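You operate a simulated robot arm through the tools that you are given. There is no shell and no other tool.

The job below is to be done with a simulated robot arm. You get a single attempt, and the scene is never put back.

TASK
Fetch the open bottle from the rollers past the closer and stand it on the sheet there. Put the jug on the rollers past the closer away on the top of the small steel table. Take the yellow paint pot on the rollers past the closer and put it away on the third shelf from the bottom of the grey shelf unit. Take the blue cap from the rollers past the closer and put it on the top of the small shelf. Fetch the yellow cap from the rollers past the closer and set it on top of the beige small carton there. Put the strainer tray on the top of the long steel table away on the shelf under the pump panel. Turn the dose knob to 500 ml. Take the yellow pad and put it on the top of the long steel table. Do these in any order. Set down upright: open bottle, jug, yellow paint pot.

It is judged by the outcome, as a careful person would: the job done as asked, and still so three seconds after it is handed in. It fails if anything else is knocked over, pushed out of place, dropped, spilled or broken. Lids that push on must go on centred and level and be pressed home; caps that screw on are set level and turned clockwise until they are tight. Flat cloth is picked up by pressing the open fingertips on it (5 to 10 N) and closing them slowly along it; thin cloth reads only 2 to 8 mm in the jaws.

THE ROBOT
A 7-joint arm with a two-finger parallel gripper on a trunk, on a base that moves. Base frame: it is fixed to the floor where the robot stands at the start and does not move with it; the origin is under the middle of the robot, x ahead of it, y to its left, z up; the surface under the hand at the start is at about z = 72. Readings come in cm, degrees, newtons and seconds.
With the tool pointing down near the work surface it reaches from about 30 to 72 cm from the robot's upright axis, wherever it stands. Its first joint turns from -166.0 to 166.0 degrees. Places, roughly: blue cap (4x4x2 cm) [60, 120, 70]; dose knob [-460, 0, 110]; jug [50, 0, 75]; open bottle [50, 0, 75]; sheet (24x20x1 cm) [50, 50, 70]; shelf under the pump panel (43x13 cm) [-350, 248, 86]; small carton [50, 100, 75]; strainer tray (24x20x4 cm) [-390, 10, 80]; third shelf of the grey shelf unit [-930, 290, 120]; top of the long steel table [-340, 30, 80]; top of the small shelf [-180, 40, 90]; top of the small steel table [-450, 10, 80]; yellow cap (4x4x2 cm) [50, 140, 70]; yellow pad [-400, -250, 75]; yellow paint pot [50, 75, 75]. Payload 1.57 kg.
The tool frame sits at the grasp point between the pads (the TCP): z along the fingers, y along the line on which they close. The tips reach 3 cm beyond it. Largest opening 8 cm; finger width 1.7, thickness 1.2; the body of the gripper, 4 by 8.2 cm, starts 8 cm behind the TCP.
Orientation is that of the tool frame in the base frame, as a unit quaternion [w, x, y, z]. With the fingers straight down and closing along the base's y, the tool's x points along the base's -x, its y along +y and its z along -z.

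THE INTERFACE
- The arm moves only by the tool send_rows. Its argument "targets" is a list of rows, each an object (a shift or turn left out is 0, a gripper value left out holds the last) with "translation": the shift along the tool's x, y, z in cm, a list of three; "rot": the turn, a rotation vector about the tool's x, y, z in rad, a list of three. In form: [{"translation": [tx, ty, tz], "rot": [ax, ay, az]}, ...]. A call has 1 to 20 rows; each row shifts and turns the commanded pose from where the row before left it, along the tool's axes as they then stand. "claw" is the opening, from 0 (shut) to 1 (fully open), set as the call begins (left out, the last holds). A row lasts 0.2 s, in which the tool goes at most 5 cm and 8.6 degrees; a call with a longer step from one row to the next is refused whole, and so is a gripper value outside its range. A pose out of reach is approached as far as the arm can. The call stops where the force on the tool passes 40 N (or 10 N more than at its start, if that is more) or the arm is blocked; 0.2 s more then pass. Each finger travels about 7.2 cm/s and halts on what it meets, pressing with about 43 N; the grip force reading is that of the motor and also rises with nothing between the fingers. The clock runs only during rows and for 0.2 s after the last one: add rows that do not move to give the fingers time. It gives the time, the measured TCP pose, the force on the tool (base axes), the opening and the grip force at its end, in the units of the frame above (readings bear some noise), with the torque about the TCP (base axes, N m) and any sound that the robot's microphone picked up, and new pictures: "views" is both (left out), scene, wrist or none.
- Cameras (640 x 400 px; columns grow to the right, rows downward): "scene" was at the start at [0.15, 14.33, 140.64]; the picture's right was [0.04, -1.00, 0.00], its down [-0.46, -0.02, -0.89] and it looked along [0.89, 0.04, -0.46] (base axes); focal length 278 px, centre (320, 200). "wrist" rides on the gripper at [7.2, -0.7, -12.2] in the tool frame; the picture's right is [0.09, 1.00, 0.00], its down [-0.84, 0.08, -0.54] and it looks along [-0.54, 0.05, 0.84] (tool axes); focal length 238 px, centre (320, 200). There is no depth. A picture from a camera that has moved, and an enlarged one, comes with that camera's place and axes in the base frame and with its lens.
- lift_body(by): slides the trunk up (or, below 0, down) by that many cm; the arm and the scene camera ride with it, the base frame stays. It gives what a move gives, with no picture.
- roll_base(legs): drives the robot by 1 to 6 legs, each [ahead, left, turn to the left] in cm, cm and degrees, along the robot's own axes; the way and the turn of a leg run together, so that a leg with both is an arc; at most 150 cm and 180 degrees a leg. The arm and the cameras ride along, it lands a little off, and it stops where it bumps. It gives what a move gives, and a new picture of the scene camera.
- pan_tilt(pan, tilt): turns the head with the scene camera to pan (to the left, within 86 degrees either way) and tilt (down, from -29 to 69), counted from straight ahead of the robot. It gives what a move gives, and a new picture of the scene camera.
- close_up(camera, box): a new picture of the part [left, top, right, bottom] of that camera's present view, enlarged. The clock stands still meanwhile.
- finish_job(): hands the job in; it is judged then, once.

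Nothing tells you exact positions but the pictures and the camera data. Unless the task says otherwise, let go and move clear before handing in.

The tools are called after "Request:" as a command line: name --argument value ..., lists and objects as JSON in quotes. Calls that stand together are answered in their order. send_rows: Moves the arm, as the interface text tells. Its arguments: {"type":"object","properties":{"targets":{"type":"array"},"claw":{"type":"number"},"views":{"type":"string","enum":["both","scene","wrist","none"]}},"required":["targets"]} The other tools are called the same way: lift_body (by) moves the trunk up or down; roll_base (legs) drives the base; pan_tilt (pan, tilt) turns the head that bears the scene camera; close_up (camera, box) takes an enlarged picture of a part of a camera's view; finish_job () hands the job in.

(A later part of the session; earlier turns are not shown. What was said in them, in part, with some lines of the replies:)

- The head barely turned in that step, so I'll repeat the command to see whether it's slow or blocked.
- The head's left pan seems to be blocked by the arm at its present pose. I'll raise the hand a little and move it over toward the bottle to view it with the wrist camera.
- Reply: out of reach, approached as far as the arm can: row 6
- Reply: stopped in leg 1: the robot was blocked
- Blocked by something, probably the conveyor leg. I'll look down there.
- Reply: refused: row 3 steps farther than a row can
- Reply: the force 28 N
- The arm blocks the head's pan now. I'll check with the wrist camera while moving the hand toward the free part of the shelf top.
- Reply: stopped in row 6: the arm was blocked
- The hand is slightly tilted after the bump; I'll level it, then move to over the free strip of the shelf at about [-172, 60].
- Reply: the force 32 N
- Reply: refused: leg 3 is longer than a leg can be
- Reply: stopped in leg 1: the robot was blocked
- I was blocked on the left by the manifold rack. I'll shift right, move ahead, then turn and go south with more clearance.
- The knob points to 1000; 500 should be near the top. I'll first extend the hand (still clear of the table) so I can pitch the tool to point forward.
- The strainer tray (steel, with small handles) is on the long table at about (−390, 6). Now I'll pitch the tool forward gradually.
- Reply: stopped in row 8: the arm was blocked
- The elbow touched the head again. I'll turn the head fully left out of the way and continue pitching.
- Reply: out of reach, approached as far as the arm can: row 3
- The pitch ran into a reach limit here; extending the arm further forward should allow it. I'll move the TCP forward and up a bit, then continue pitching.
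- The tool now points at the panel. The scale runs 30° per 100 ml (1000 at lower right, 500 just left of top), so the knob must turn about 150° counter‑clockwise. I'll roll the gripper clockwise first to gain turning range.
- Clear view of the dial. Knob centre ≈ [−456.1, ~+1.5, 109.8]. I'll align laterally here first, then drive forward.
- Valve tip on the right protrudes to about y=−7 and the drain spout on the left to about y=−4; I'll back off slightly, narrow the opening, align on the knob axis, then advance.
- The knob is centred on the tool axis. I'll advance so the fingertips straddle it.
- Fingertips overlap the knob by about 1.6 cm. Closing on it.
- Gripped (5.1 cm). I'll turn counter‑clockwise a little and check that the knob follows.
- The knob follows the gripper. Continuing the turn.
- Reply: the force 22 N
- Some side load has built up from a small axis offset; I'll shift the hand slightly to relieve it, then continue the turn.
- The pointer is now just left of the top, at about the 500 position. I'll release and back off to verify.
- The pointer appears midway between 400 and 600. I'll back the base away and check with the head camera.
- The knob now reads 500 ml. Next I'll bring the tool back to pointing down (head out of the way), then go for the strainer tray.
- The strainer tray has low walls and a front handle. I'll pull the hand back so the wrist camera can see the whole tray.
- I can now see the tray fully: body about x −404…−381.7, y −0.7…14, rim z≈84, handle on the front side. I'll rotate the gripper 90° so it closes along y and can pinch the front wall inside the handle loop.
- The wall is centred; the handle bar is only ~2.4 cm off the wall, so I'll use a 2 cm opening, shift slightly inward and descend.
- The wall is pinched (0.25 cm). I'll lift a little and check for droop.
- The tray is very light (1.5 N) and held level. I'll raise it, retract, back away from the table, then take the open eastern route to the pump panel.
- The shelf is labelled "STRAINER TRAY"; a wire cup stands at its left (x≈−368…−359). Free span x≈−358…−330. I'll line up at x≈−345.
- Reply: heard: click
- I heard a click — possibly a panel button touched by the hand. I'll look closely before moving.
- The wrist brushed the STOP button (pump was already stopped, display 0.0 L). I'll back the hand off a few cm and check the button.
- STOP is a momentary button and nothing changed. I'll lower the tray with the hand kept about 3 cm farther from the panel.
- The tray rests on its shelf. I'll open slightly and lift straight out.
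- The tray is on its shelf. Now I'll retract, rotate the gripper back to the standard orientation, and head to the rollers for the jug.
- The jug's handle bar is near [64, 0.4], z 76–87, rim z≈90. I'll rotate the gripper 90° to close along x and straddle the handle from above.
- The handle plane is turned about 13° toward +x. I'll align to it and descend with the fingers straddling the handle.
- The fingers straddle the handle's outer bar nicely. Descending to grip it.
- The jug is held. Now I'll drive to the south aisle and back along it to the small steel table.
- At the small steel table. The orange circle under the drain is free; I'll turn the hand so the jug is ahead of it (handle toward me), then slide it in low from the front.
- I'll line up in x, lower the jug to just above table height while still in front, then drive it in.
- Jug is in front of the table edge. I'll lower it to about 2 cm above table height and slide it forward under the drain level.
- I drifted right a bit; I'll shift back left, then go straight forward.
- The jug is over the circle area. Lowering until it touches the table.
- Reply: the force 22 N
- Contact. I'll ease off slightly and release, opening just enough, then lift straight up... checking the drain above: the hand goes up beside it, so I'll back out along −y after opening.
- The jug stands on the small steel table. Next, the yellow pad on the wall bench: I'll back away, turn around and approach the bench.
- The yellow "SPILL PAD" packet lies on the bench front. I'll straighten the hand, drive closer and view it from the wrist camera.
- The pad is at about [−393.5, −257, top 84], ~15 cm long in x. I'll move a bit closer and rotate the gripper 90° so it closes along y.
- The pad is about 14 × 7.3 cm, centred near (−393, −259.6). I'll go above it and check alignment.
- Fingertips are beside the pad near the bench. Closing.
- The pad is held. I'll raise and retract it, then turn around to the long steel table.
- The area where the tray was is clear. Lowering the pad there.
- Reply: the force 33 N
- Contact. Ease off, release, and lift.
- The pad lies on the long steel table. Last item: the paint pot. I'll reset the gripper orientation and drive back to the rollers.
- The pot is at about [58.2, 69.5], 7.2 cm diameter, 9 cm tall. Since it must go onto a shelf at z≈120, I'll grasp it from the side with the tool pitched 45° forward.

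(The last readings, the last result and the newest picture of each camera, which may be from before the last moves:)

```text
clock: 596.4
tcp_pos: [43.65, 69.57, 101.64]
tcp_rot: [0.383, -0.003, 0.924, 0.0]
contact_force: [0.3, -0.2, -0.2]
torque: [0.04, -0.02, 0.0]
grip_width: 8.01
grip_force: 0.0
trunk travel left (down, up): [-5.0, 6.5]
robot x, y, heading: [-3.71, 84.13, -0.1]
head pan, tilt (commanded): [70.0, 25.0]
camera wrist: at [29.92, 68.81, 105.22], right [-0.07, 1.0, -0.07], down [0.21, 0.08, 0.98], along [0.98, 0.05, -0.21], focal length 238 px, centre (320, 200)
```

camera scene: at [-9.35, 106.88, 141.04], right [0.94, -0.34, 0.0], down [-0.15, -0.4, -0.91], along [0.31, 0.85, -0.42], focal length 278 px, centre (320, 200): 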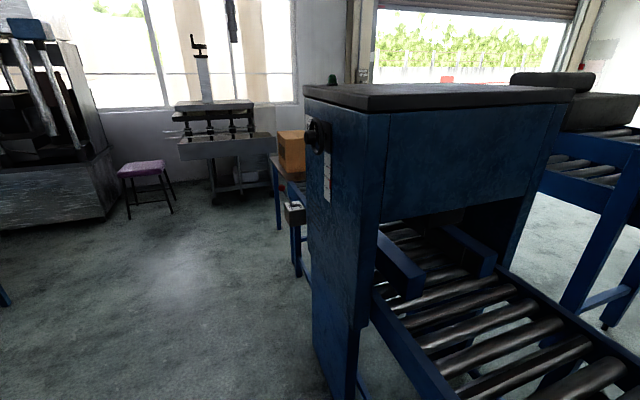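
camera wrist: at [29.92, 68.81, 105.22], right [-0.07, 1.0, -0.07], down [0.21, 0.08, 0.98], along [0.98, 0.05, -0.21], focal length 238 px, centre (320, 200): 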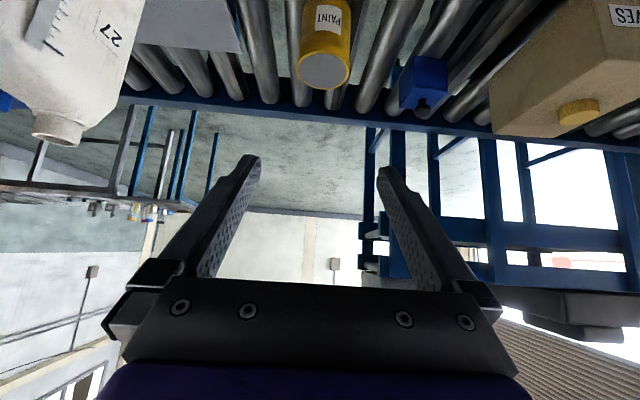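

Request:
send_rows --targets '[{"translation": [1.36, 0, 2.5]}, {"translation": [1.36, 0, 2.5]}, {"translation": [1.36, 0, 2.5]}, {"translation": [1.36, 0, 2.5]}, {"translation": [1.34, -0.1, 2.5]}, {"translation": [0, 0, 2]}, {"translation": [0, 0, 0]}, {"translation": [0, 0, 0]}]' --claw 1 --views "wrist"

Request:
close_up --camera "wrist" --box '[230, 60, 410, 200]'

```text
clock: 598.2
tcp_pos: [49.1, 69.43, 86.62]
tcp_rot: [0.384, -0.002, 0.924, 0.0]
contact_force: [-0.1, 0.3, 0.4]
torque: [-0.02, -0.02, -0.01]
grip_width: 7.98
grip_force: 0.1
trunk travel left (down, up): [-5.0, 6.5]
robot x, y, heading: [-3.7, 84.1, -0.0]
head pan, tilt (commanded): [70.0, 25.0]
camera wrist: at [35.39, 68.75, 90.18], right [-0.07, 1.0, -0.07], down [0.21, 0.08, 0.98], along [0.98, 0.05, -0.21], focal length 238 px, centre (320, 200)
```

wrist: 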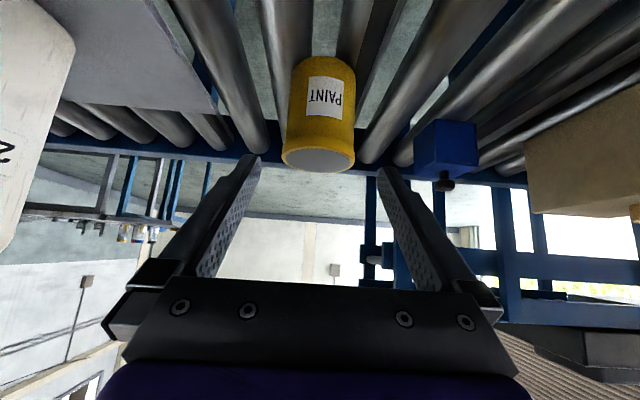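

```text
2.86 times, centred on (320, 130) of wrist
camera zoom: at [35.39, 68.75, 90.18], right [-0.07, 1.0, -0.07], down [0.21, 0.08, 0.98], along [0.98, 0.05, -0.21], focal length 681 px, centre (320, 400)
```

zoom: 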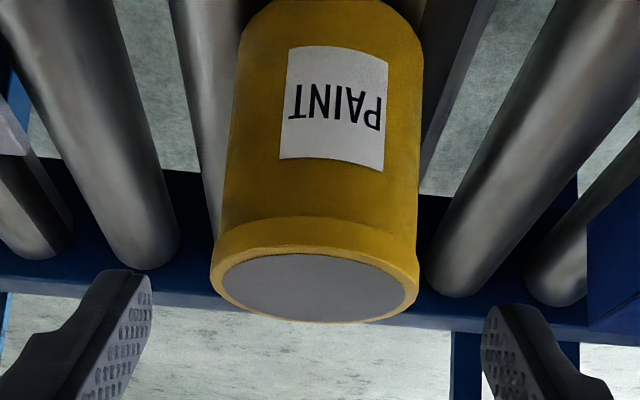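

Request:
send_rows --targets '[{"translation": [0, 0, 2]}, {"translation": [0, 0, 2]}, {"translation": [0, 0, 2]}, {"translation": [0, 0, 1.5]}, {"translation": [0, 0, 0]}]' --claw 1 --views "wrist"

```text
clock: 599.4
tcp_pos: [54.45, 69.48, 81.37]
tcp_rot: [0.384, -0.003, 0.923, 0.0]
contact_force: [0.7, 0.1, -0.1]
torque: [-0.03, 0.03, 0.01]
grip_width: 8.02
grip_force: 0.1
trunk travel left (down, up): [-5.0, 6.5]
robot x, y, heading: [-3.61, 84.32, 0.1]
head pan, tilt (commanded): [70.0, 25.0]
camera wrist: at [40.74, 68.74, 84.89], right [-0.07, 1.0, -0.07], down [0.21, 0.08, 0.98], along [0.98, 0.05, -0.21], focal length 238 px, centre (320, 200)
```

wrist: 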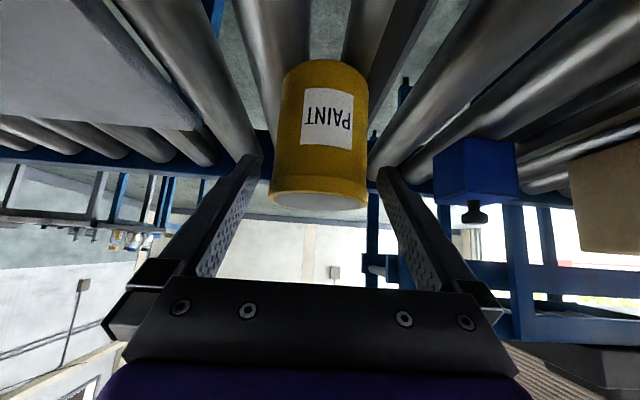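

Request:
send_rows --targets '[{"translation": [0, 0, 1.5]}, {"translation": [0, 0, 1.5]}, {"translation": [0, 0, 1.5]}, {"translation": [0, 0, 1]}, {"translation": [0, 0, 0]}]' --claw 1 --views "wrist"

```text
clock: 600.6
tcp_pos: [58.45, 69.36, 77.59]
tcp_rot: [0.383, -0.003, 0.924, 0.0]
contact_force: [-0.6, 0.1, 0.1]
torque: [-0.02, -0.01, -0.01]
grip_width: 8.02
grip_force: 0.2
trunk travel left (down, up): [-5.0, 6.5]
robot x, y, heading: [-3.59, 84.57, 0.2]
head pan, tilt (commanded): [70.0, 25.0]
camera wrist: at [44.71, 68.72, 81.05], right [-0.07, 1.0, -0.07], down [0.21, 0.08, 0.98], along [0.98, 0.05, -0.21], focal length 238 px, centre (320, 200)
```

wrist: 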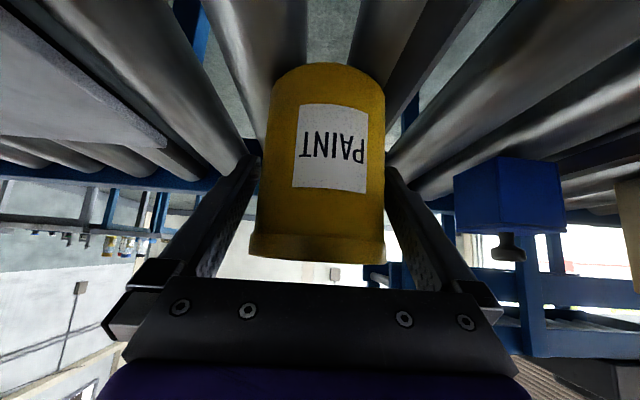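

Both fingers straddle the pot. Closing the gripper.

Request:
send_rows --targets '[{"translation": [0, 0, 0]}, {"translation": [0, 0, 0]}, {"translation": [0, 0, 0]}, {"translation": [0, 0, 0]}, {"translation": [0, 0, 0]}]' --claw 0 --views "none"

Request:
send_rows --targets '[{"translation": [-0.35, 0, -0.35]}, {"translation": [-0.7, 0, -0.7]}, {"translation": [-1.1, 0, -1.1]}, {"translation": [-1.1, 0, -1.1]}, {"translation": [0, 0, 0]}, {"translation": [0, 0, 0]}]' --views "wrist"

```text
clock: 601.8
tcp_pos: [58.35, 69.5, 77.64]
tcp_rot: [0.383, -0.003, 0.924, 0.0]
contact_force: [1.4, 1.4, -0.5]
torque: [0.14, -0.08, -0.01]
grip_width: 7.18
grip_force: 43.3
trunk travel left (down, up): [-5.0, 6.5]
robot x, y, heading: [-3.31, 84.08, -0.1]
head pan, tilt (commanded): [70.0, 25.0]
```

```text
clock: 603.2
tcp_pos: [58.29, 69.44, 82.25]
tcp_rot: [0.383, -0.002, 0.924, -0.001]
contact_force: [-0.4, -0.1, -4.1]
torque: [0.01, -0.02, -0.02]
grip_width: 7.18
grip_force: 43.2
trunk travel left (down, up): [-5.0, 6.5]
robot x, y, heading: [-3.37, 84.39, -0.1]
head pan, tilt (commanded): [70.0, 25.0]
camera wrist: at [44.62, 68.7, 85.61], right [-0.07, 1.0, -0.07], down [0.21, 0.08, 0.98], along [0.98, 0.05, -0.21], focal length 238 px, centre (320, 200)
```

wrist: 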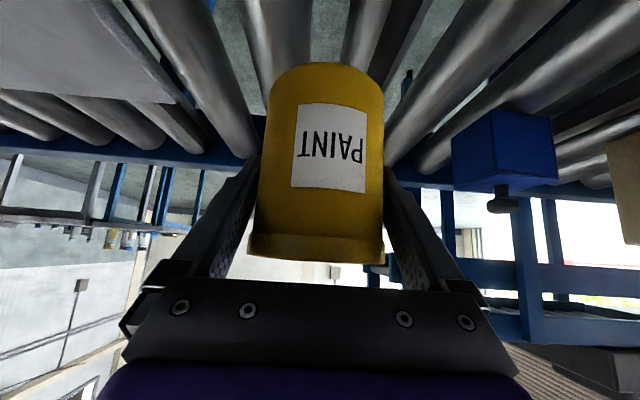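

The pot is held firmly and upright (about 4 N). Raising and retracting.

Request:
send_rows --targets '[{"translation": [-1.4, 0, -1.4]}, {"translation": [-2.1, 0, -2.1]}, {"translation": [-2.1, 0, -2.1]}, {"translation": [-2.1, 0, -2.1]}, {"translation": [-2.1, 0, -2.1]}, {"translation": [-2.1, 0, -2.1]}, {"translation": [-1.4, 0, -1.4]}, {"translation": [1, 0, -1]}, {"translation": [2, 0, -2]}, {"translation": [2.1, 0, -2.1]}, {"translation": [2.1, 0, -2.1]}, {"translation": [1.5, 0, -1.5]}, {"translation": [0, 0, 0]}]' --views "both"

```text
clock: 606.0
tcp_pos: [45.99, 69.5, 100.9]
tcp_rot: [0.383, -0.002, 0.924, -0.001]
contact_force: [0.2, -0.3, -3.2]
torque: [0.0, -0.04, 0.03]
grip_width: 7.17
grip_force: 43.2
trunk travel left (down, up): [-5.0, 6.5]
robot x, y, heading: [-3.51, 84.11, -0.2]
head pan, tilt (commanded): [70.0, 25.0]
camera scene: at [-9.34, 106.87, 141.04], right [0.94, -0.34, 0.0], down [-0.15, -0.4, -0.91], along [0.31, 0.85, -0.42], focal length 278 px, centre (320, 200)
camera wrist: at [32.27, 68.75, 104.41], right [-0.07, 1.0, -0.07], down [0.21, 0.08, 0.98], along [0.98, 0.05, -0.21], focal length 238 px, centre (320, 200)
```

scene: 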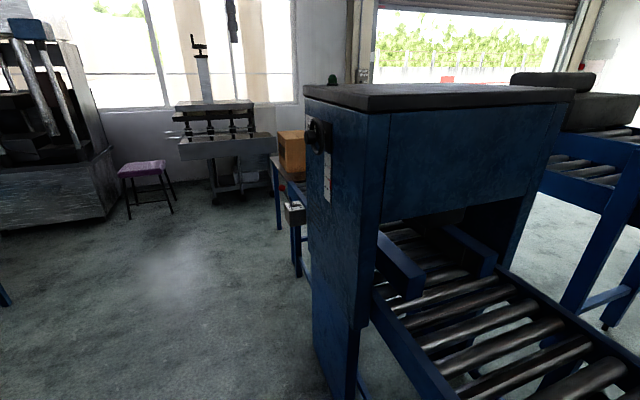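
wrist: 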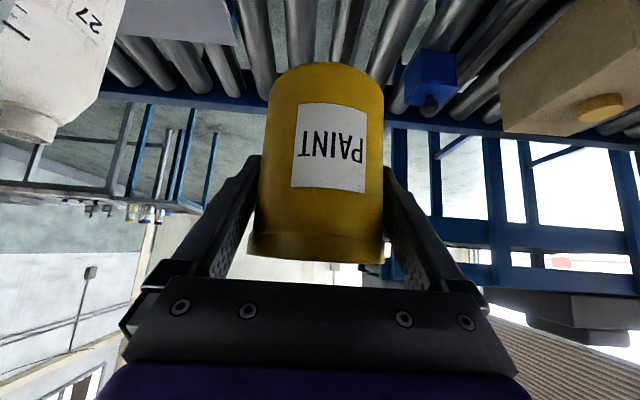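

Pot secured. Now the drive west: back off, turn around, and along the corridor.

Request:
roll_base --legs '[[-57, 0, 0], [0, 70, 0], [0, 0, 180], [130, 0, 0], [130, 0, 0], [106, 0, 0]]'

Request:
pan_tilt --pan 0 --tilt 20

```text
clock: 640.8
tcp_pos: [-474.01, 167.74, 100.93]
tcp_rot: [0.001, 0.923, 0.006, -0.384]
contact_force: [0.2, -0.2, -4.4]
torque: [-0.01, 0.01, -0.02]
grip_width: 7.14
grip_force: 43.0
trunk travel left (down, up): [-5.0, 6.5]
robot x, y, heading: [-424.58, 153.33, -179.5]
head pan, tilt (commanded): [70.0, 25.0]
camera scene: at [-418.43, 130.47, 141.04], right [-0.94, 0.34, 0.0], down [0.14, 0.4, -0.91], along [-0.3, -0.85, -0.42], focal length 278 px, centre (320, 200)
```

scene: 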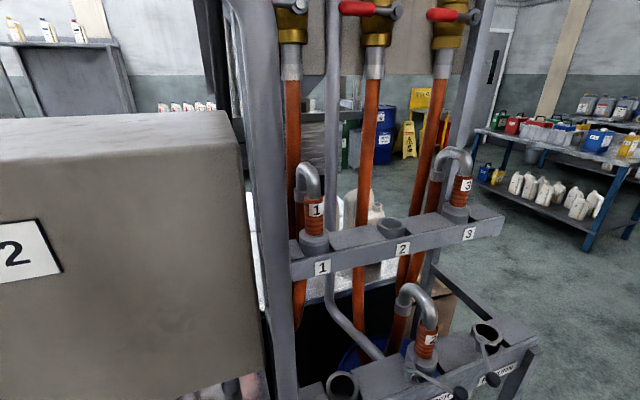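

```text
clock: 642.2
tcp_pos: [-473.99, 167.76, 101.01]
tcp_rot: [0.001, 0.923, 0.005, -0.384]
contact_force: [0.9, 0.0, -3.5]
torque: [-0.04, 0.0, 0.05]
grip_width: 7.14
grip_force: 43.5
trunk travel left (down, up): [-5.0, 6.5]
robot x, y, heading: [-424.39, 153.06, -179.6]
head pan, tilt (commanded): [0.0, 20.0]
camera scene: at [-424.64, 139.08, 141.85], right [-0.01, 1.0, 0.0], down [0.34, 0.0, -0.94], along [-0.94, -0.01, -0.34], focal length 278 px, centre (320, 200)
```

scene: 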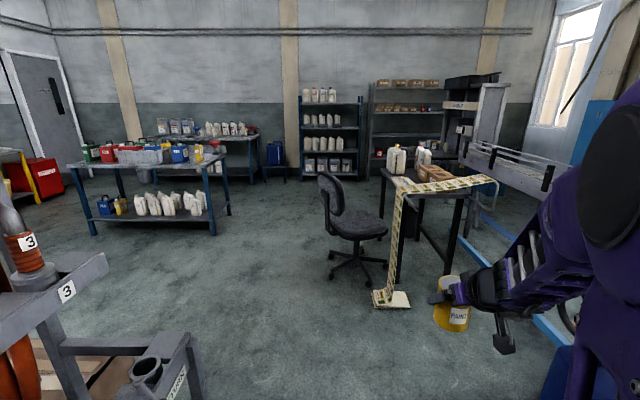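

Request:
close_up --camera "scene" --box '[340, 60, 500, 200]'

```text
2.86 times, centred on (420, 130) of scene
camera zoom: at [-424.64, 139.08, 141.85], right [-0.01, 1.0, 0.0], down [0.34, 0.0, -0.94], along [-0.94, -0.01, -0.34], focal length 796 px, centre (34, 400)
```

zoom: 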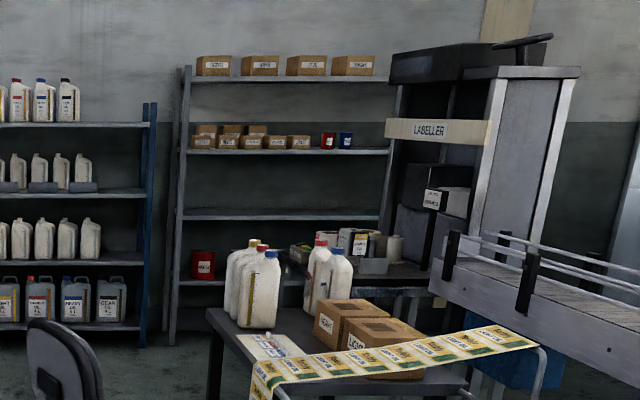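

Third shelf has small cartons plus red and blue cans with a gap at its right end; I need a closer look. I'll raise the pot a little and continue carefully past the rack and chair.

Request:
send_rows --targets '[{"translation": [-1.4, 0, -1.4]}, {"translation": [-2.1, 0, -2.1]}, {"translation": [-1.4, 0, -1.4]}, {"translation": [0, 0, 0]}]' --views "none"

Request:
roll_base --legs '[[124, 0, 0], [0, 56, 0], [100, 0, 0]]'

Request:
pan_tilt --pan -10 --tilt 15

```text
clock: 643.2
tcp_pos: [-473.96, 167.51, 107.9]
tcp_rot: [0.0, 0.924, 0.005, -0.383]
contact_force: [0.0, 0.7, -4.8]
torque: [0.0, 0.03, 0.05]
grip_width: 7.14
grip_force: 43.0
trunk travel left (down, up): [-5.0, 6.5]
robot x, y, heading: [-424.56, 153.31, -179.9]
head pan, tilt (commanded): [0.0, 20.0]
```

```text
clock: 659.7
tcp_pos: [-698.33, 112.62, 107.79]
tcp_rot: [-0.002, 0.924, 0.001, -0.382]
contact_force: [0.4, 0.3, -4.4]
torque: [-0.01, 0.01, 0.01]
grip_width: 7.17
grip_force: 43.7
trunk travel left (down, up): [-5.0, 6.5]
robot x, y, heading: [-648.93, 97.65, 180.1]
head pan, tilt (commanded): [0.0, 20.0]
camera scene: at [-649.25, 83.62, 141.85], right [0.0, 1.0, 0.0], down [0.34, 0.0, -0.94], along [-0.94, 0.0, -0.34], focal length 278 px, centre (320, 200)
```

scene: 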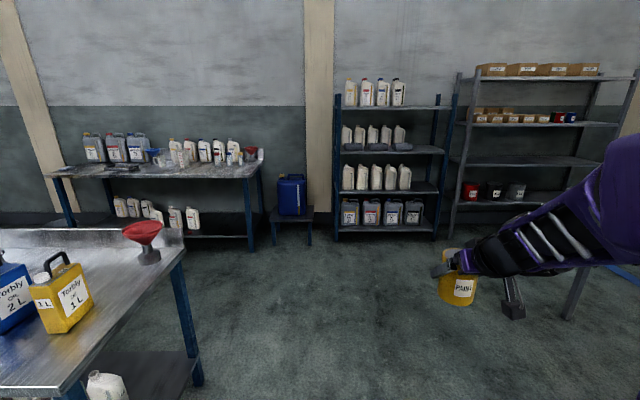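

```text
clock: 660.4
tcp_pos: [-698.33, 112.63, 107.76]
tcp_rot: [-0.001, 0.924, 0.001, -0.383]
contact_force: [-0.1, -0.2, -3.5]
torque: [0.01, 0.02, 0.0]
grip_width: 7.12
grip_force: 43.3
trunk travel left (down, up): [-5.0, 6.5]
robot x, y, heading: [-648.82, 97.4, 179.9]
head pan, tilt (commanded): [-10.0, 15.0]
camera scene: at [-649.13, 85.24, 142.66], right [0.18, 0.98, 0.0], down [0.26, -0.05, -0.97], along [-0.95, 0.17, -0.26], focal length 278 px, centre (320, 200)
```

scene: 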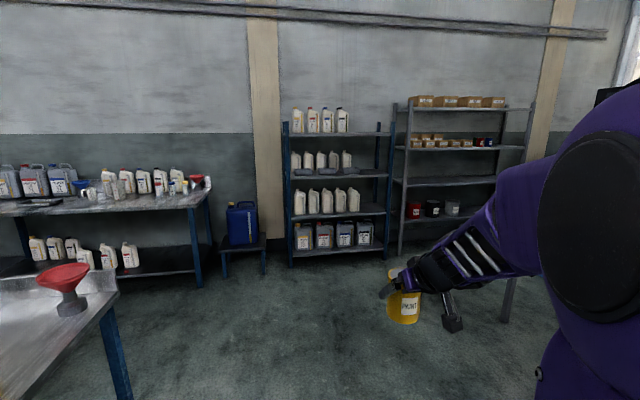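

Request:
close_up --camera "scene" --box '[380, 80, 560, 230]'

```text
2.67 times, centred on (470, 155) of scene
camera zoom: at [-649.13, 85.24, 142.66], right [0.18, 0.98, 0.0], down [0.26, -0.05, -0.97], along [-0.95, 0.17, -0.26], focal length 742 px, centre (-80, 320)
```

zoom: 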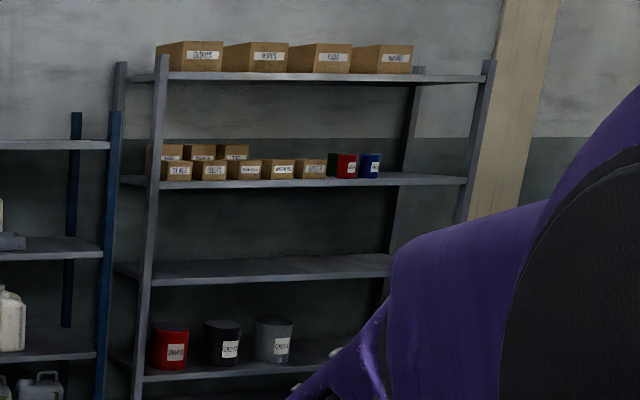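

Request:
roll_base --legs '[[115, 0, 0], [0, 0, -60]]'

Request:
pan_tilt --pan 20 --tilt 15

Request:
pan_tilt --pan 0 --tilt 20

```text
clock: 669.0
tcp_pos: [-775.21, 149.37, 107.88]
tcp_rot: [-0.194, 0.798, -0.465, -0.331]
contact_force: [-0.3, 0.3, -4.7]
torque: [0.02, 0.01, 0.0]
grip_width: 7.13
grip_force: 42.9
trunk travel left (down, up): [-5.0, 6.5]
robot x, y, heading: [-764.13, 98.99, 118.9]
head pan, tilt (commanded): [-10.0, 15.0]
camera scene: at [-774.85, 93.01, 142.67], right [0.94, 0.33, 0.0], down [0.09, -0.24, -0.97], along [-0.32, 0.91, -0.26], focal length 278 px, centre (320, 200)
```

scene: 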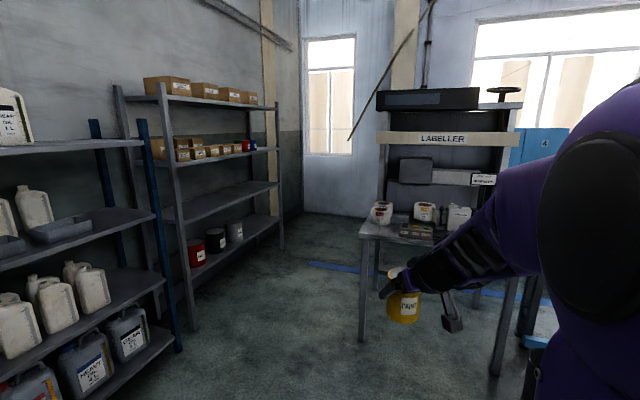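

```text
clock: 669.9
tcp_pos: [-775.37, 149.29, 107.49]
tcp_rot: [-0.192, 0.8, -0.465, -0.328]
contact_force: [0.6, 0.0, -4.3]
torque: [0.01, 0.02, 0.0]
grip_width: 7.13
grip_force: 43.3
trunk travel left (down, up): [-5.0, 6.5]
robot x, y, heading: [-763.79, 98.97, 119.2]
head pan, tilt (commanded): [20.0, 15.0]
camera scene: at [-777.02, 91.92, 142.67], right [0.83, 0.56, 0.0], down [0.14, -0.21, -0.97], along [-0.54, 0.8, -0.26], focal length 278 px, centre (320, 200)
```

scene: 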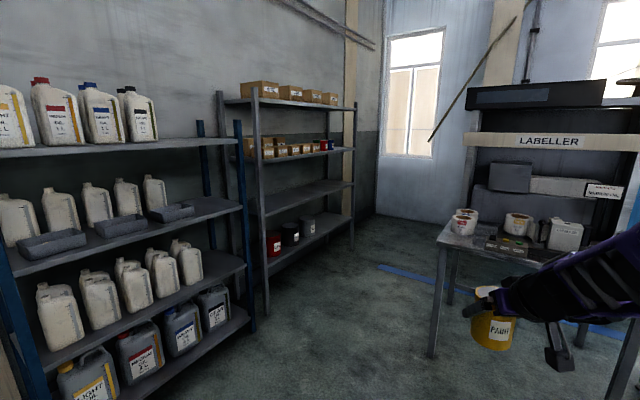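

```text
clock: 670.8
tcp_pos: [-775.2, 149.34, 107.91]
tcp_rot: [-0.195, 0.797, -0.465, -0.331]
contact_force: [-0.2, 0.5, -3.7]
torque: [0.03, 0.03, -0.03]
grip_width: 7.15
grip_force: 42.6
trunk travel left (down, up): [-5.0, 6.5]
robot x, y, heading: [-763.98, 98.72, 119.1]
head pan, tilt (commanded): [0.0, 20.0]
camera scene: at [-776.33, 92.31, 141.86], right [0.87, 0.49, 0.0], down [0.17, -0.3, -0.94], along [-0.46, 0.82, -0.34], focal length 278 px, centre (320, 200)
```

scene: 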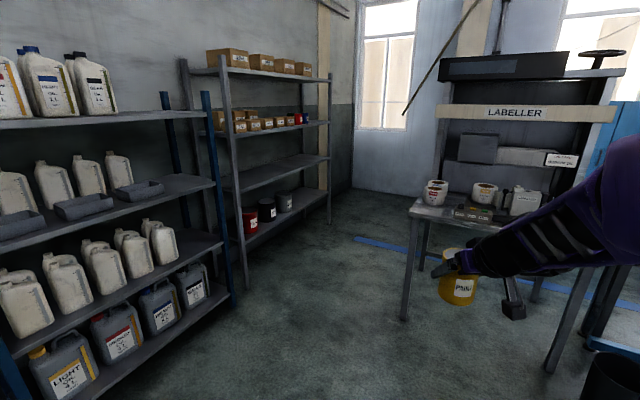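

Request:
close_up --camera "scene" --box '[170, 40, 350, 200]'

```text
2.50 times, centred on (260, 120) of scene
camera zoom: at [-776.33, 92.31, 141.86], right [0.87, 0.49, 0.0], down [0.17, -0.3, -0.94], along [-0.46, 0.82, -0.34], focal length 696 px, centre (470, 400)
```

zoom: 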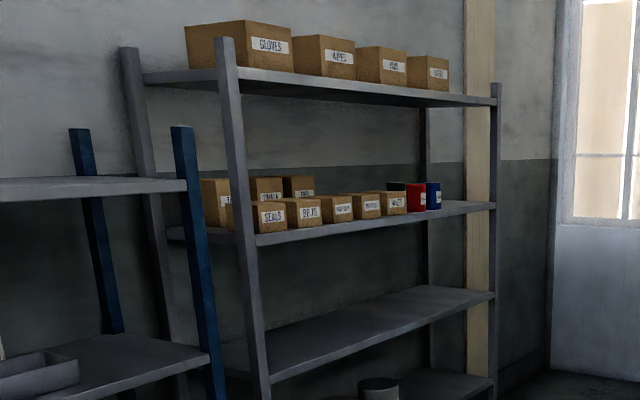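

The space in front of the grey unit is clear; the third shelf (z≈119) has a free stretch at y≈331–361, right of the blue can. I'll drive along the shelf front to there.

Request:
roll_base --legs '[[0, 0, 61], [84, 0, 0]]'

Request:
roll_base --legs '[[0, -115, 0]]'

```text
clock: 678.0
tcp_pos: [-897.69, 112.97, 107.86]
tcp_rot: [0.0, 0.924, 0.006, -0.383]
contact_force: [0.0, -0.4, -4.0]
torque: [-0.01, 0.01, 0.0]
grip_width: 7.12
grip_force: 43.3
trunk travel left (down, up): [-5.0, 6.5]
robot x, y, heading: [-847.91, 98.62, -179.6]
head pan, tilt (commanded): [0.0, 20.0]
camera scene: at [-848.36, 84.48, 141.85], right [-0.01, 1.0, 0.0], down [0.34, 0.0, -0.94], along [-0.94, -0.01, -0.34], focal length 278 px, centre (320, 200)
```

scene: 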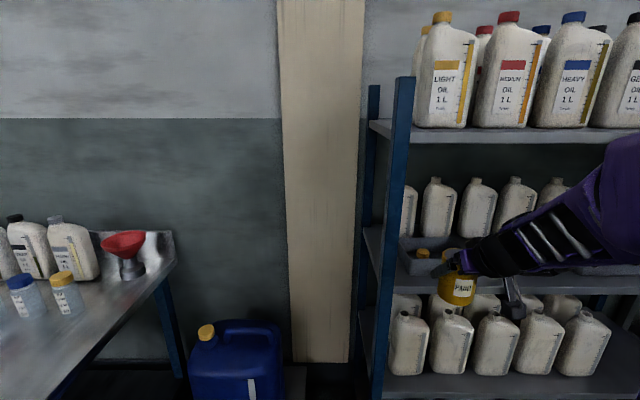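

```text
clock: 689.4
tcp_pos: [-898.01, 229.0, 107.89]
tcp_rot: [0.001, 0.924, 0.004, -0.383]
contact_force: [-0.1, 0.4, -3.3]
torque: [-0.01, 0.05, -0.01]
grip_width: 7.14
grip_force: 43.1
trunk travel left (down, up): [-5.0, 6.5]
robot x, y, heading: [-848.46, 214.11, 180.2]
head pan, tilt (commanded): [0.0, 20.0]
camera scene: at [-848.81, 200.16, 141.85], right [0.0, 1.0, 0.0], down [0.34, 0.0, -0.94], along [-0.94, 0.0, -0.34], focal length 278 px, centre (320, 200)
```

scene: 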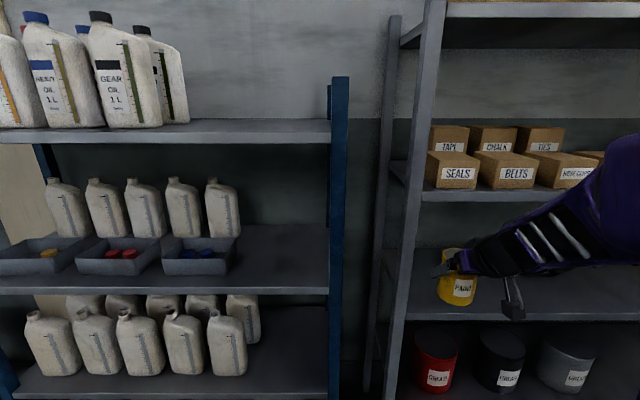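

Request:
roll_base --legs '[[0, -117, 0]]'

Request:
close_up --camera "scene" --box '[120, 60, 500, 300]'

```text
clock: 700.9
tcp_pos: [-897.52, 346.39, 107.7]
tcp_rot: [-0.002, 0.923, -0.001, -0.384]
contact_force: [-0.8, -0.1, -3.9]
torque: [-0.01, 0.0, 0.0]
grip_width: 7.14
grip_force: 42.7
trunk travel left (down, up): [-5.0, 6.5]
robot x, y, heading: [-848.1, 331.27, 179.7]
head pan, tilt (commanded): [0.0, 20.0]
camera scene: at [-848.49, 317.3, 141.85], right [0.01, 1.0, 0.0], down [0.34, 0.0, -0.94], along [-0.94, 0.01, -0.34], focal length 278 px, centre (320, 200)
```

scene: 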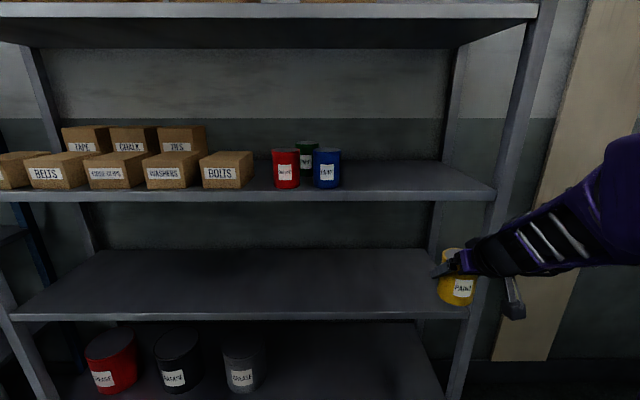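

```text
1.67 times, centred on (310, 180) of scene
camera zoom: at [-848.49, 317.3, 141.85], right [0.01, 1.0, 0.0], down [0.34, 0.0, -0.94], along [-0.94, 0.01, -0.34], focal length 464 px, centre (337, 233)
```

zoom: 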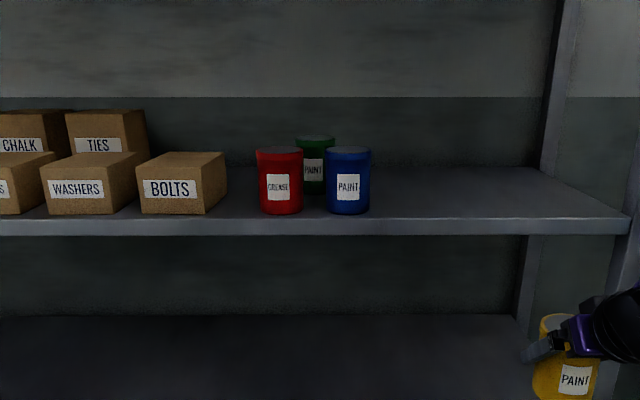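

I can see the gap right of the blue paint can on the third shelf (shelf z≈119, front edge x≈−919). I'll raise the trunk, then the arm, before going in.

Request:
lift_body --by 6.5

Request:
send_rows --targets '[{"translation": [-1.4, 0, -1.4]}, {"translation": [-2.1, 0, -2.1]}, {"translation": [-2.1, 0, -2.1]}, {"translation": [-2.1, 0, -2.1]}, {"translation": [-1.4, 0, -1.4]}, {"translation": [0, 0, 0]}, {"translation": [0, 0, 0]}]' --views "both"

```text
clock: 702.0
tcp_pos: [-897.42, 346.41, 114.33]
tcp_rot: [-0.001, 0.924, -0.001, -0.383]
contact_force: [0.2, -0.5, -4.3]
torque: [0.01, 0.0, 0.02]
grip_width: 7.14
grip_force: 43.2
trunk travel left (down, up): [-11.5, 0.0]
robot x, y, heading: [-848.03, 331.14, 179.8]
head pan, tilt (commanded): [0.0, 20.0]
```

```text
clock: 703.5
tcp_pos: [-897.55, 346.39, 126.89]
tcp_rot: [-0.001, 0.924, -0.001, -0.382]
contact_force: [-0.2, 0.5, -4.2]
torque: [0.0, 0.01, -0.03]
grip_width: 7.12
grip_force: 42.9
trunk travel left (down, up): [-11.5, 0.0]
robot x, y, heading: [-848.18, 330.91, 179.5]
head pan, tilt (commanded): [0.0, 20.0]
camera scene: at [-848.19, 319.51, 148.14], right [0.24, 0.97, 0.0], down [0.35, -0.09, -0.93], along [-0.9, 0.23, -0.36], focal length 278 px, centre (320, 200)
camera wrist: at [-883.82, 347.12, 130.48], right [0.06, -1.0, -0.07], down [-0.21, -0.08, 0.97], along [-0.98, -0.05, -0.22], focal length 238 px, centre (320, 200)
```

scene: 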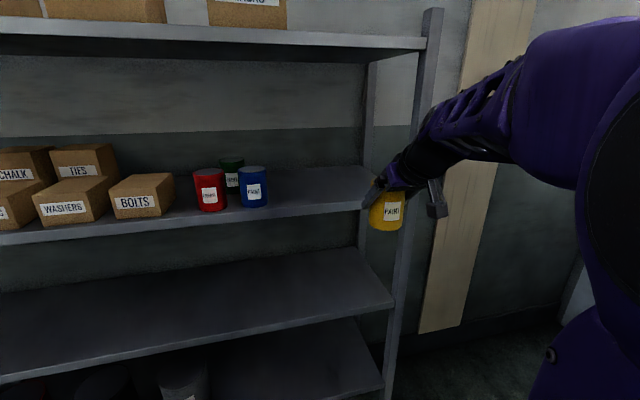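
wrist: 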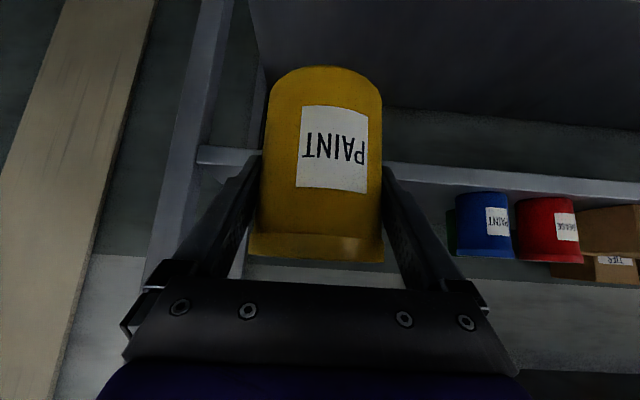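

Request:
send_rows --targets '[{"translation": [-1.06, 1.5, -1.06]}, {"translation": [0, 1.5, 0]}, {"translation": [0, 0, 0]}]' --views "none"

Request:
roll_base --legs '[[13, 0, 0]]'

Request:
send_rows --targets '[{"translation": [0, 0, 0]}]' --views "both"

```text
clock: 704.4
tcp_pos: [-897.59, 343.47, 128.42]
tcp_rot: [-0.003, 0.924, -0.002, -0.382]
contact_force: [1.1, 0.0, -5.0]
torque: [0.0, 0.01, -0.01]
grip_width: 7.09
grip_force: 42.9
trunk travel left (down, up): [-11.5, 0.0]
robot x, y, heading: [-848.27, 331.66, 179.5]
head pan, tilt (commanded): [0.0, 20.0]
```

```text
clock: 705.6
tcp_pos: [-910.37, 343.59, 128.55]
tcp_rot: [-0.001, 0.924, 0.0, -0.382]
contact_force: [0.7, 0.0, -4.7]
torque: [0.01, -0.01, -0.03]
grip_width: 7.1
grip_force: 43.0
trunk travel left (down, up): [-11.5, 0.0]
robot x, y, heading: [-860.66, 331.53, 179.6]
head pan, tilt (commanded): [0.0, 20.0]
camera scene: at [-860.92, 320.11, 148.17], right [0.3, 0.95, 0.0], down [0.34, -0.11, -0.93], along [-0.89, 0.28, -0.36], focal length 278 px, centre (320, 200)
```

scene: 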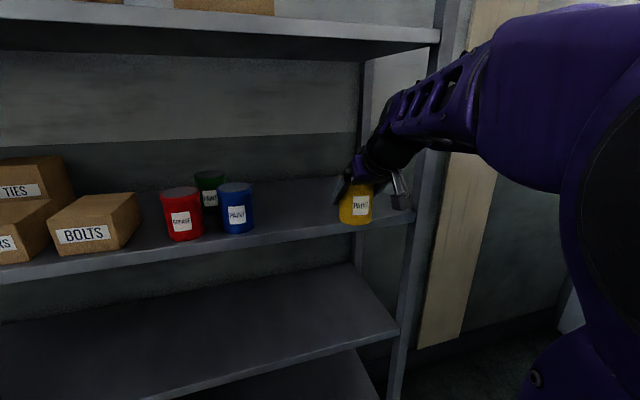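

```text
clock: 706.0
tcp_pos: [-910.58, 343.38, 128.24]
tcp_rot: [-0.001, 0.926, 0.001, -0.379]
contact_force: [-0.8, 0.6, -3.8]
torque: [0.0, 0.0, 0.01]
grip_width: 7.12
grip_force: 43.0
trunk travel left (down, up): [-11.5, 0.0]
robot x, y, heading: [-861.03, 331.54, 179.4]
head pan, tilt (commanded): [0.0, 20.0]
camera scene: at [-860.96, 320.0, 148.29], right [0.29, 0.96, 0.0], down [0.33, -0.1, -0.94], along [-0.9, 0.27, -0.35], focal length 278 px, centre (320, 200)
camera wrist: at [-896.83, 344.1, 131.87], right [0.07, -1.0, -0.07], down [-0.21, -0.08, 0.97], along [-0.97, -0.05, -0.22], focal length 238 px, centre (320, 200)
```

scene: 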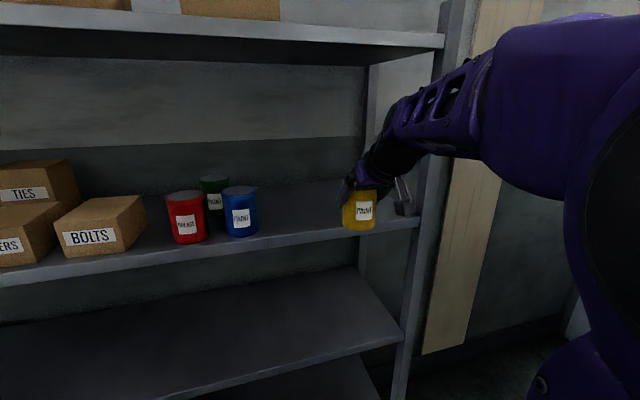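
wrist: 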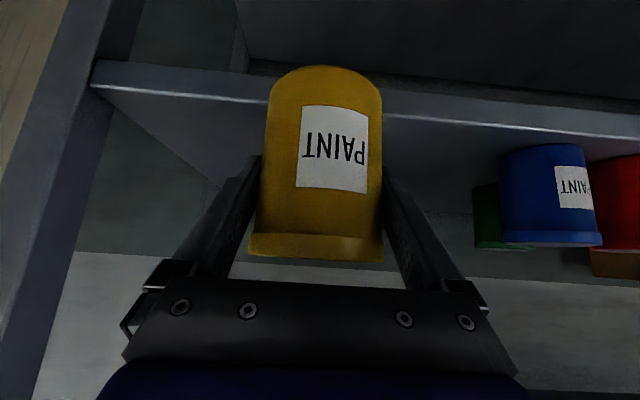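

Request:
pan_tilt --pan 25 --tilt 20

Request:
send_rows --targets '[{"translation": [-1.4, 0, 1.4]}, {"translation": [-1.4, 0, 1.4]}, {"translation": [-1.4, 0, 1.4]}, {"translation": [0, 0, 0]}, {"translation": [0, 0, 0]}]' --views "both"

```text
clock: 706.9
tcp_pos: [-910.34, 343.5, 128.39]
tcp_rot: [-0.001, 0.925, 0.0, -0.38]
contact_force: [0.4, 0.3, -4.1]
torque: [0.0, 0.02, -0.03]
grip_width: 7.12
grip_force: 43.1
trunk travel left (down, up): [-11.5, 0.0]
robot x, y, heading: [-860.7, 331.25, 179.7]
head pan, tilt (commanded): [25.0, 20.0]
camera scene: at [-860.95, 320.02, 148.3], right [0.29, 0.96, 0.0], down [0.33, -0.1, -0.94], along [-0.9, 0.27, -0.35], focal length 278 px, centre (320, 200)
```

scene: 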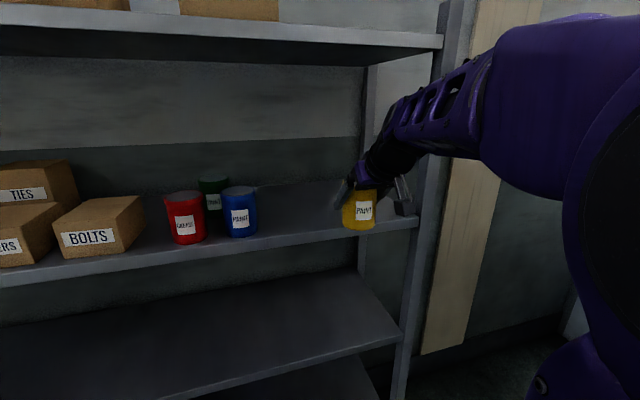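

```text
clock: 708.1
tcp_pos: [-916.58, 343.47, 128.47]
tcp_rot: [-0.001, 0.925, -0.001, -0.381]
contact_force: [0.2, -0.4, -3.7]
torque: [0.0, 0.01, -0.04]
grip_width: 7.13
grip_force: 43.4
trunk travel left (down, up): [-11.5, 0.0]
robot x, y, heading: [-860.81, 331.39, 179.7]
head pan, tilt (commanded): [25.0, 20.0]
camera scene: at [-861.25, 315.91, 148.4], right [-0.15, 0.99, 0.0], down [0.33, 0.05, -0.94], along [-0.93, -0.14, -0.34], focal length 278 px, centre (320, 200)
camera wrist: at [-902.75, 344.17, 131.97], right [0.06, -1.0, -0.07], down [-0.21, -0.08, 0.97], along [-0.98, -0.05, -0.22], focal length 238 px, centre (320, 200)
```

scene: 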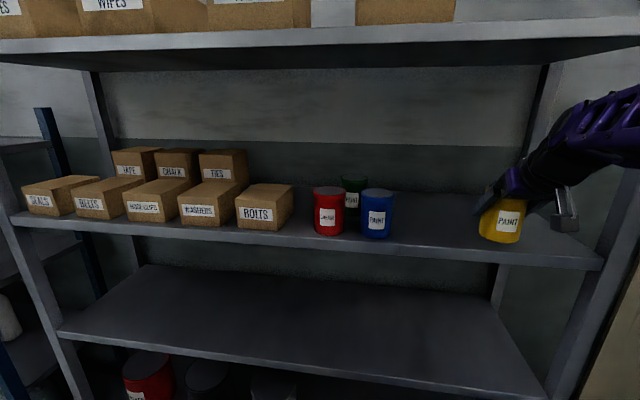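
wrist: 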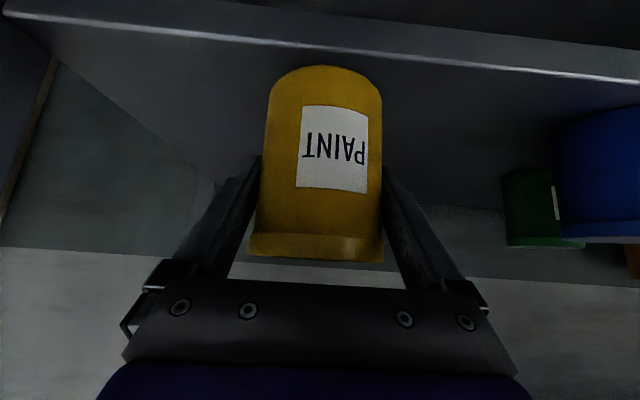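

Request:
send_rows --targets '[{"translation": [-1.4, 0, 1.4]}, {"translation": [-1.4, 0, 1.4]}, {"translation": [-1.4, 0, 1.4]}, {"translation": [-1.2, 0, 1.2]}, {"translation": [0, 0, 0]}, {"translation": [0, 0, 0]}]' --views "both"

```text
clock: 709.5
tcp_pos: [-924.05, 343.54, 128.44]
tcp_rot: [-0.001, 0.924, 0.0, -0.381]
contact_force: [-0.3, -0.1, -4.5]
torque: [0.0, -0.01, 0.03]
grip_width: 7.13
grip_force: 43.0
trunk travel left (down, up): [-11.5, 0.0]
robot x, y, heading: [-860.78, 331.36, 179.6]
head pan, tilt (commanded): [25.0, 20.0]
camera scene: at [-860.52, 313.45, 148.35], right [-0.42, 0.91, 0.0], down [0.31, 0.14, -0.94], along [-0.85, -0.39, -0.34], focal length 278 px, centre (320, 200)
camera wrist: at [-910.27, 344.22, 132.01], right [0.06, -1.0, -0.07], down [-0.21, -0.08, 0.97], along [-0.98, -0.05, -0.21], focal length 238 px, centre (320, 200)
```

scene: 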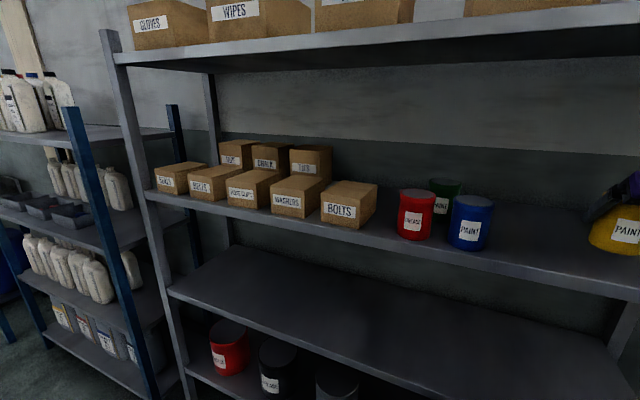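
wrist: 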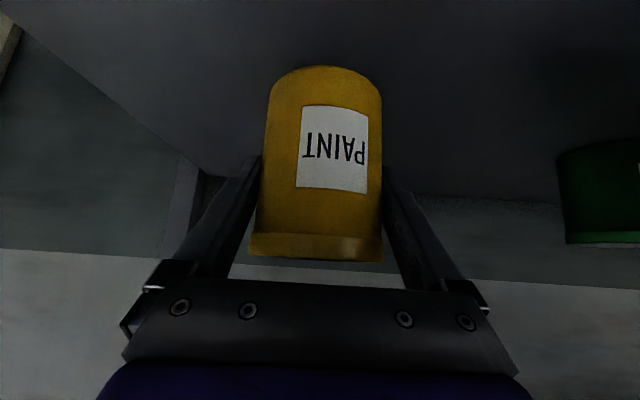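

Request:
send_rows --targets '[{"translation": [-1, 0, 1]}, {"translation": [-0.8, 0, 0.8]}, {"translation": [0.7, 0, 0.7]}, {"translation": [0.7, 0, 0.7]}, {"translation": [0.35, 0, 0.35]}, {"translation": [0, 0, 0]}]' --views "none"

Request:
send_rows --targets '[{"translation": [0.2, 0, 0.2]}, {"translation": [0.2, 0, 0.2]}, {"translation": [0.15, 0, 0.15]}, {"translation": [0, 0, 0]}]' --views "none"

```text
clock: 710.9
tcp_pos: [-926.48, 343.6, 126.03]
tcp_rot: [0.0, 0.924, 0.0, -0.382]
contact_force: [0.0, 0.3, -4.2]
torque: [0.0, -0.03, -0.01]
grip_width: 7.11
grip_force: 43.0
trunk travel left (down, up): [-11.5, 0.0]
robot x, y, heading: [-861.01, 331.55, 179.5]
head pan, tilt (commanded): [25.0, 20.0]
```

```text
clock: 711.9
tcp_pos: [-926.5, 343.44, 125.65]
tcp_rot: [-0.002, 0.922, -0.001, -0.387]
contact_force: [-2.9, 0.3, 17.5]
torque: [-0.42, -0.3, -0.01]
grip_width: 7.11
grip_force: 43.0
trunk travel left (down, up): [-11.5, 0.0]
robot x, y, heading: [-860.76, 331.41, 179.6]
head pan, tilt (commanded): [25.0, 20.0]
```

Contact with the shelf. I'll ease off and release.

Request:
send_rows --targets '[{"translation": [-0.1, 0, -0.1]}, {"translation": [-0.07, 0, -0.07]}, {"translation": [0, 0, 0]}]' --views "none"

Request:
send_rows --targets '[{"translation": [0, 0, 0]}, {"translation": [0, 0, 0]}, {"translation": [0, 0, 0]}]' --claw 1 --views "wrist"

```text
clock: 712.7
tcp_pos: [-926.62, 343.55, 125.63]
tcp_rot: [-0.002, 0.924, -0.001, -0.384]
contact_force: [-8.0, 2.5, 17.4]
torque: [-0.4, -0.02, -0.12]
grip_width: 7.11
grip_force: 43.2
trunk travel left (down, up): [-11.5, 0.0]
robot x, y, heading: [-860.64, 331.51, 179.6]
head pan, tilt (commanded): [25.0, 20.0]
```

```text
clock: 713.5
tcp_pos: [-926.52, 343.5, 125.46]
tcp_rot: [-0.001, 0.924, 0.0, -0.381]
contact_force: [0.8, 0.5, -1.1]
torque: [0.01, -0.02, -0.01]
grip_width: 8.0
grip_force: 0.0
trunk travel left (down, up): [-11.5, 0.0]
robot x, y, heading: [-860.95, 331.29, 179.7]
head pan, tilt (commanded): [25.0, 20.0]
camera wrist: at [-912.81, 344.19, 128.98], right [0.06, -1.0, -0.07], down [-0.21, -0.08, 0.97], along [-0.98, -0.05, -0.21], focal length 238 px, centre (320, 200)
```

wrist: 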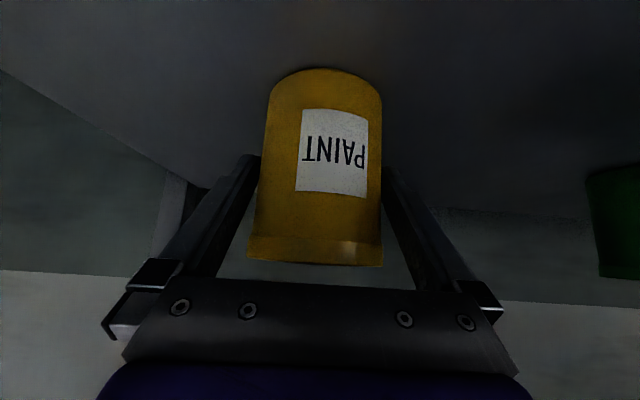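

Released; backing out along the tool axis.

Request:
send_rows --targets '[{"translation": [0, 0, -1]}, {"translation": [0, 0, -2]}, {"translation": [0, 0, -2.5]}, {"translation": [0, 0, -3]}, {"translation": [0, 0, -3]}, {"translation": [0, 0, -3]}, {"translation": [0, 0, 0]}]' --claw 1 --views "both"

```text
clock: 715.3
tcp_pos: [-917.38, 344.08, 132.86]
tcp_rot: [0.003, 0.934, -0.005, -0.358]
contact_force: [0.6, -0.3, 1.4]
torque: [-0.03, 0.01, -0.03]
grip_width: 7.97
grip_force: 0.0
trunk travel left (down, up): [-11.5, 0.0]
robot x, y, heading: [-861.06, 331.55, 179.5]
head pan, tilt (commanded): [25.0, 20.0]
stopped in row 7: the arm was blocked; the commanded pose is now the measured one
camera scene: at [-860.52, 313.48, 148.38], right [-0.41, 0.91, 0.0], down [0.31, 0.14, -0.94], along [-0.86, -0.39, -0.34], focal length 278 px, centre (320, 200)
camera wrist: at [-903.89, 344.74, 137.09], right [0.06, -1.0, -0.05], down [-0.26, -0.07, 0.96], along [-0.96, -0.05, -0.26], focal length 238 px, centre (320, 200)
```

scene: 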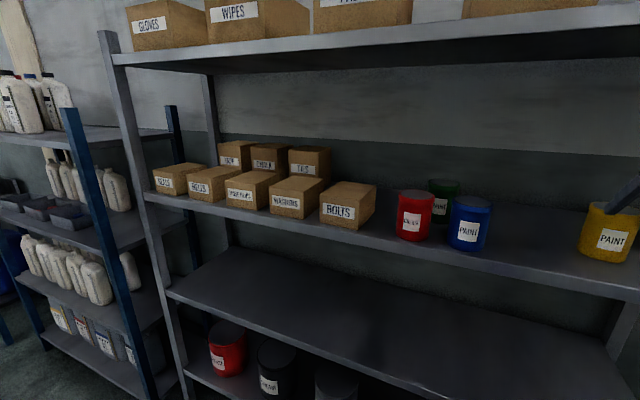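
wrist: 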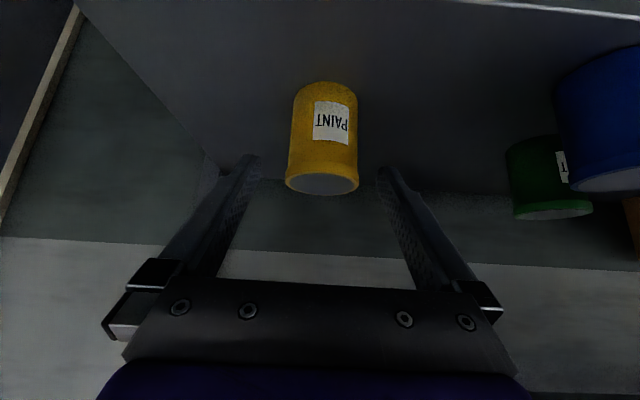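

The arm met the head while retracting, but the pot stands on the shelf and the fingers are clear. I'll back the base straight out.

Request:
roll_base --legs '[[-22, 0, 0]]'

Request:
close_up --camera "scene" --box '[380, 100, 640, 320]'

```text
clock: 717.0
tcp_pos: [-895.48, 343.92, 132.99]
tcp_rot: [0.002, 0.933, -0.005, -0.359]
contact_force: [-0.2, -0.5, -0.1]
torque: [-0.02, -0.01, -0.01]
grip_width: 8.0
grip_force: 0.0
trunk travel left (down, up): [-11.5, 0.0]
robot x, y, heading: [-838.58, 331.1, 179.5]
head pan, tilt (commanded): [25.0, 20.0]
camera scene: at [-838.61, 313.34, 148.39], right [-0.41, 0.91, 0.0], down [0.31, 0.14, -0.94], along [-0.86, -0.39, -0.34], focal length 278 px, centre (320, 200)
```

scene: 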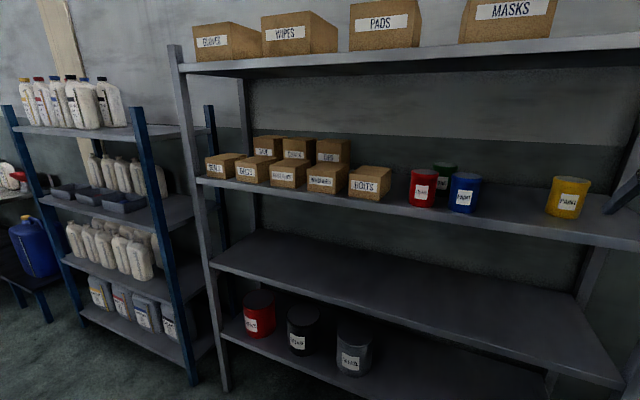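

```text
1.82 times, centred on (510, 210) of scene
camera zoom: at [-838.61, 313.34, 148.39], right [-0.41, 0.91, 0.0], down [0.31, 0.14, -0.94], along [-0.86, -0.39, -0.34], focal length 506 px, centre (-26, 182)
```

zoom: 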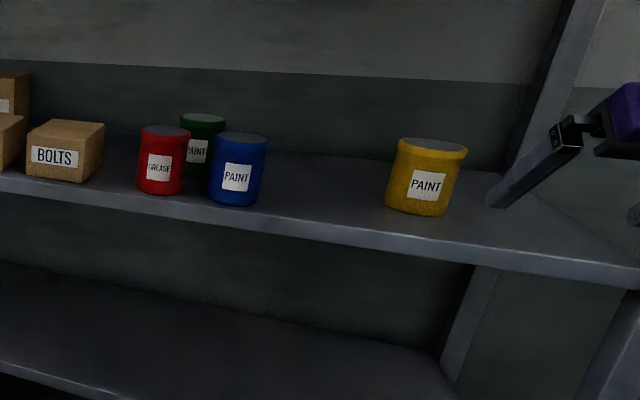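

All eight jobs are done. The pot stands upright on the third shelf, and the hand is clear of it. I saw each of the other items in place after letting go, and the dose knob reads 500 ml. One thing went wrong along the way: while placing the tray, my wrist brushed the pump panel's STOP button and it clicked. The pump showed 0.0 L before and after, and I saw no change on the panel. I'm handing the job in now.

Request:
finish_job

```text
The job is handed in.
```

I finished all eight tasks and handed the job in. I checked each item by camera after letting go of it, but I did not drive back for one last look at everything before handing in.

- **Open bottle:** it stands upright on the sheet on the rollers.
- **Yellow cap:** it is on top of the beige "GLOVES" carton.
- **Blue cap:** it is on top of the small shelf, near the front edge.
- **Strainer tray:** it is on the shelf under the pump panel, the one labelled "STRAINER TRAY". Its front edge and handle overhang the shelf slightly.
- **Dose knob:** it is set to 500 ml. The first turn went a little past, to about 480, so I went back and corrected it.
- **Jug:** it stands upright on the small steel table, below the drain tap.
- **Yellow pad:** I took the yellow "SPILL PAD" from the wall bench and put it on the long steel table.
- **Yellow paint pot:** it stands upright on the third shelf of the grey unit, to the right of the blue paint can.

**STOP button:** while placing the tray, my wrist brushed the pump panel's STOP button and it clicked. The pump was already stopped, the display still read 0.0 L, and I saw no other change on the panel.
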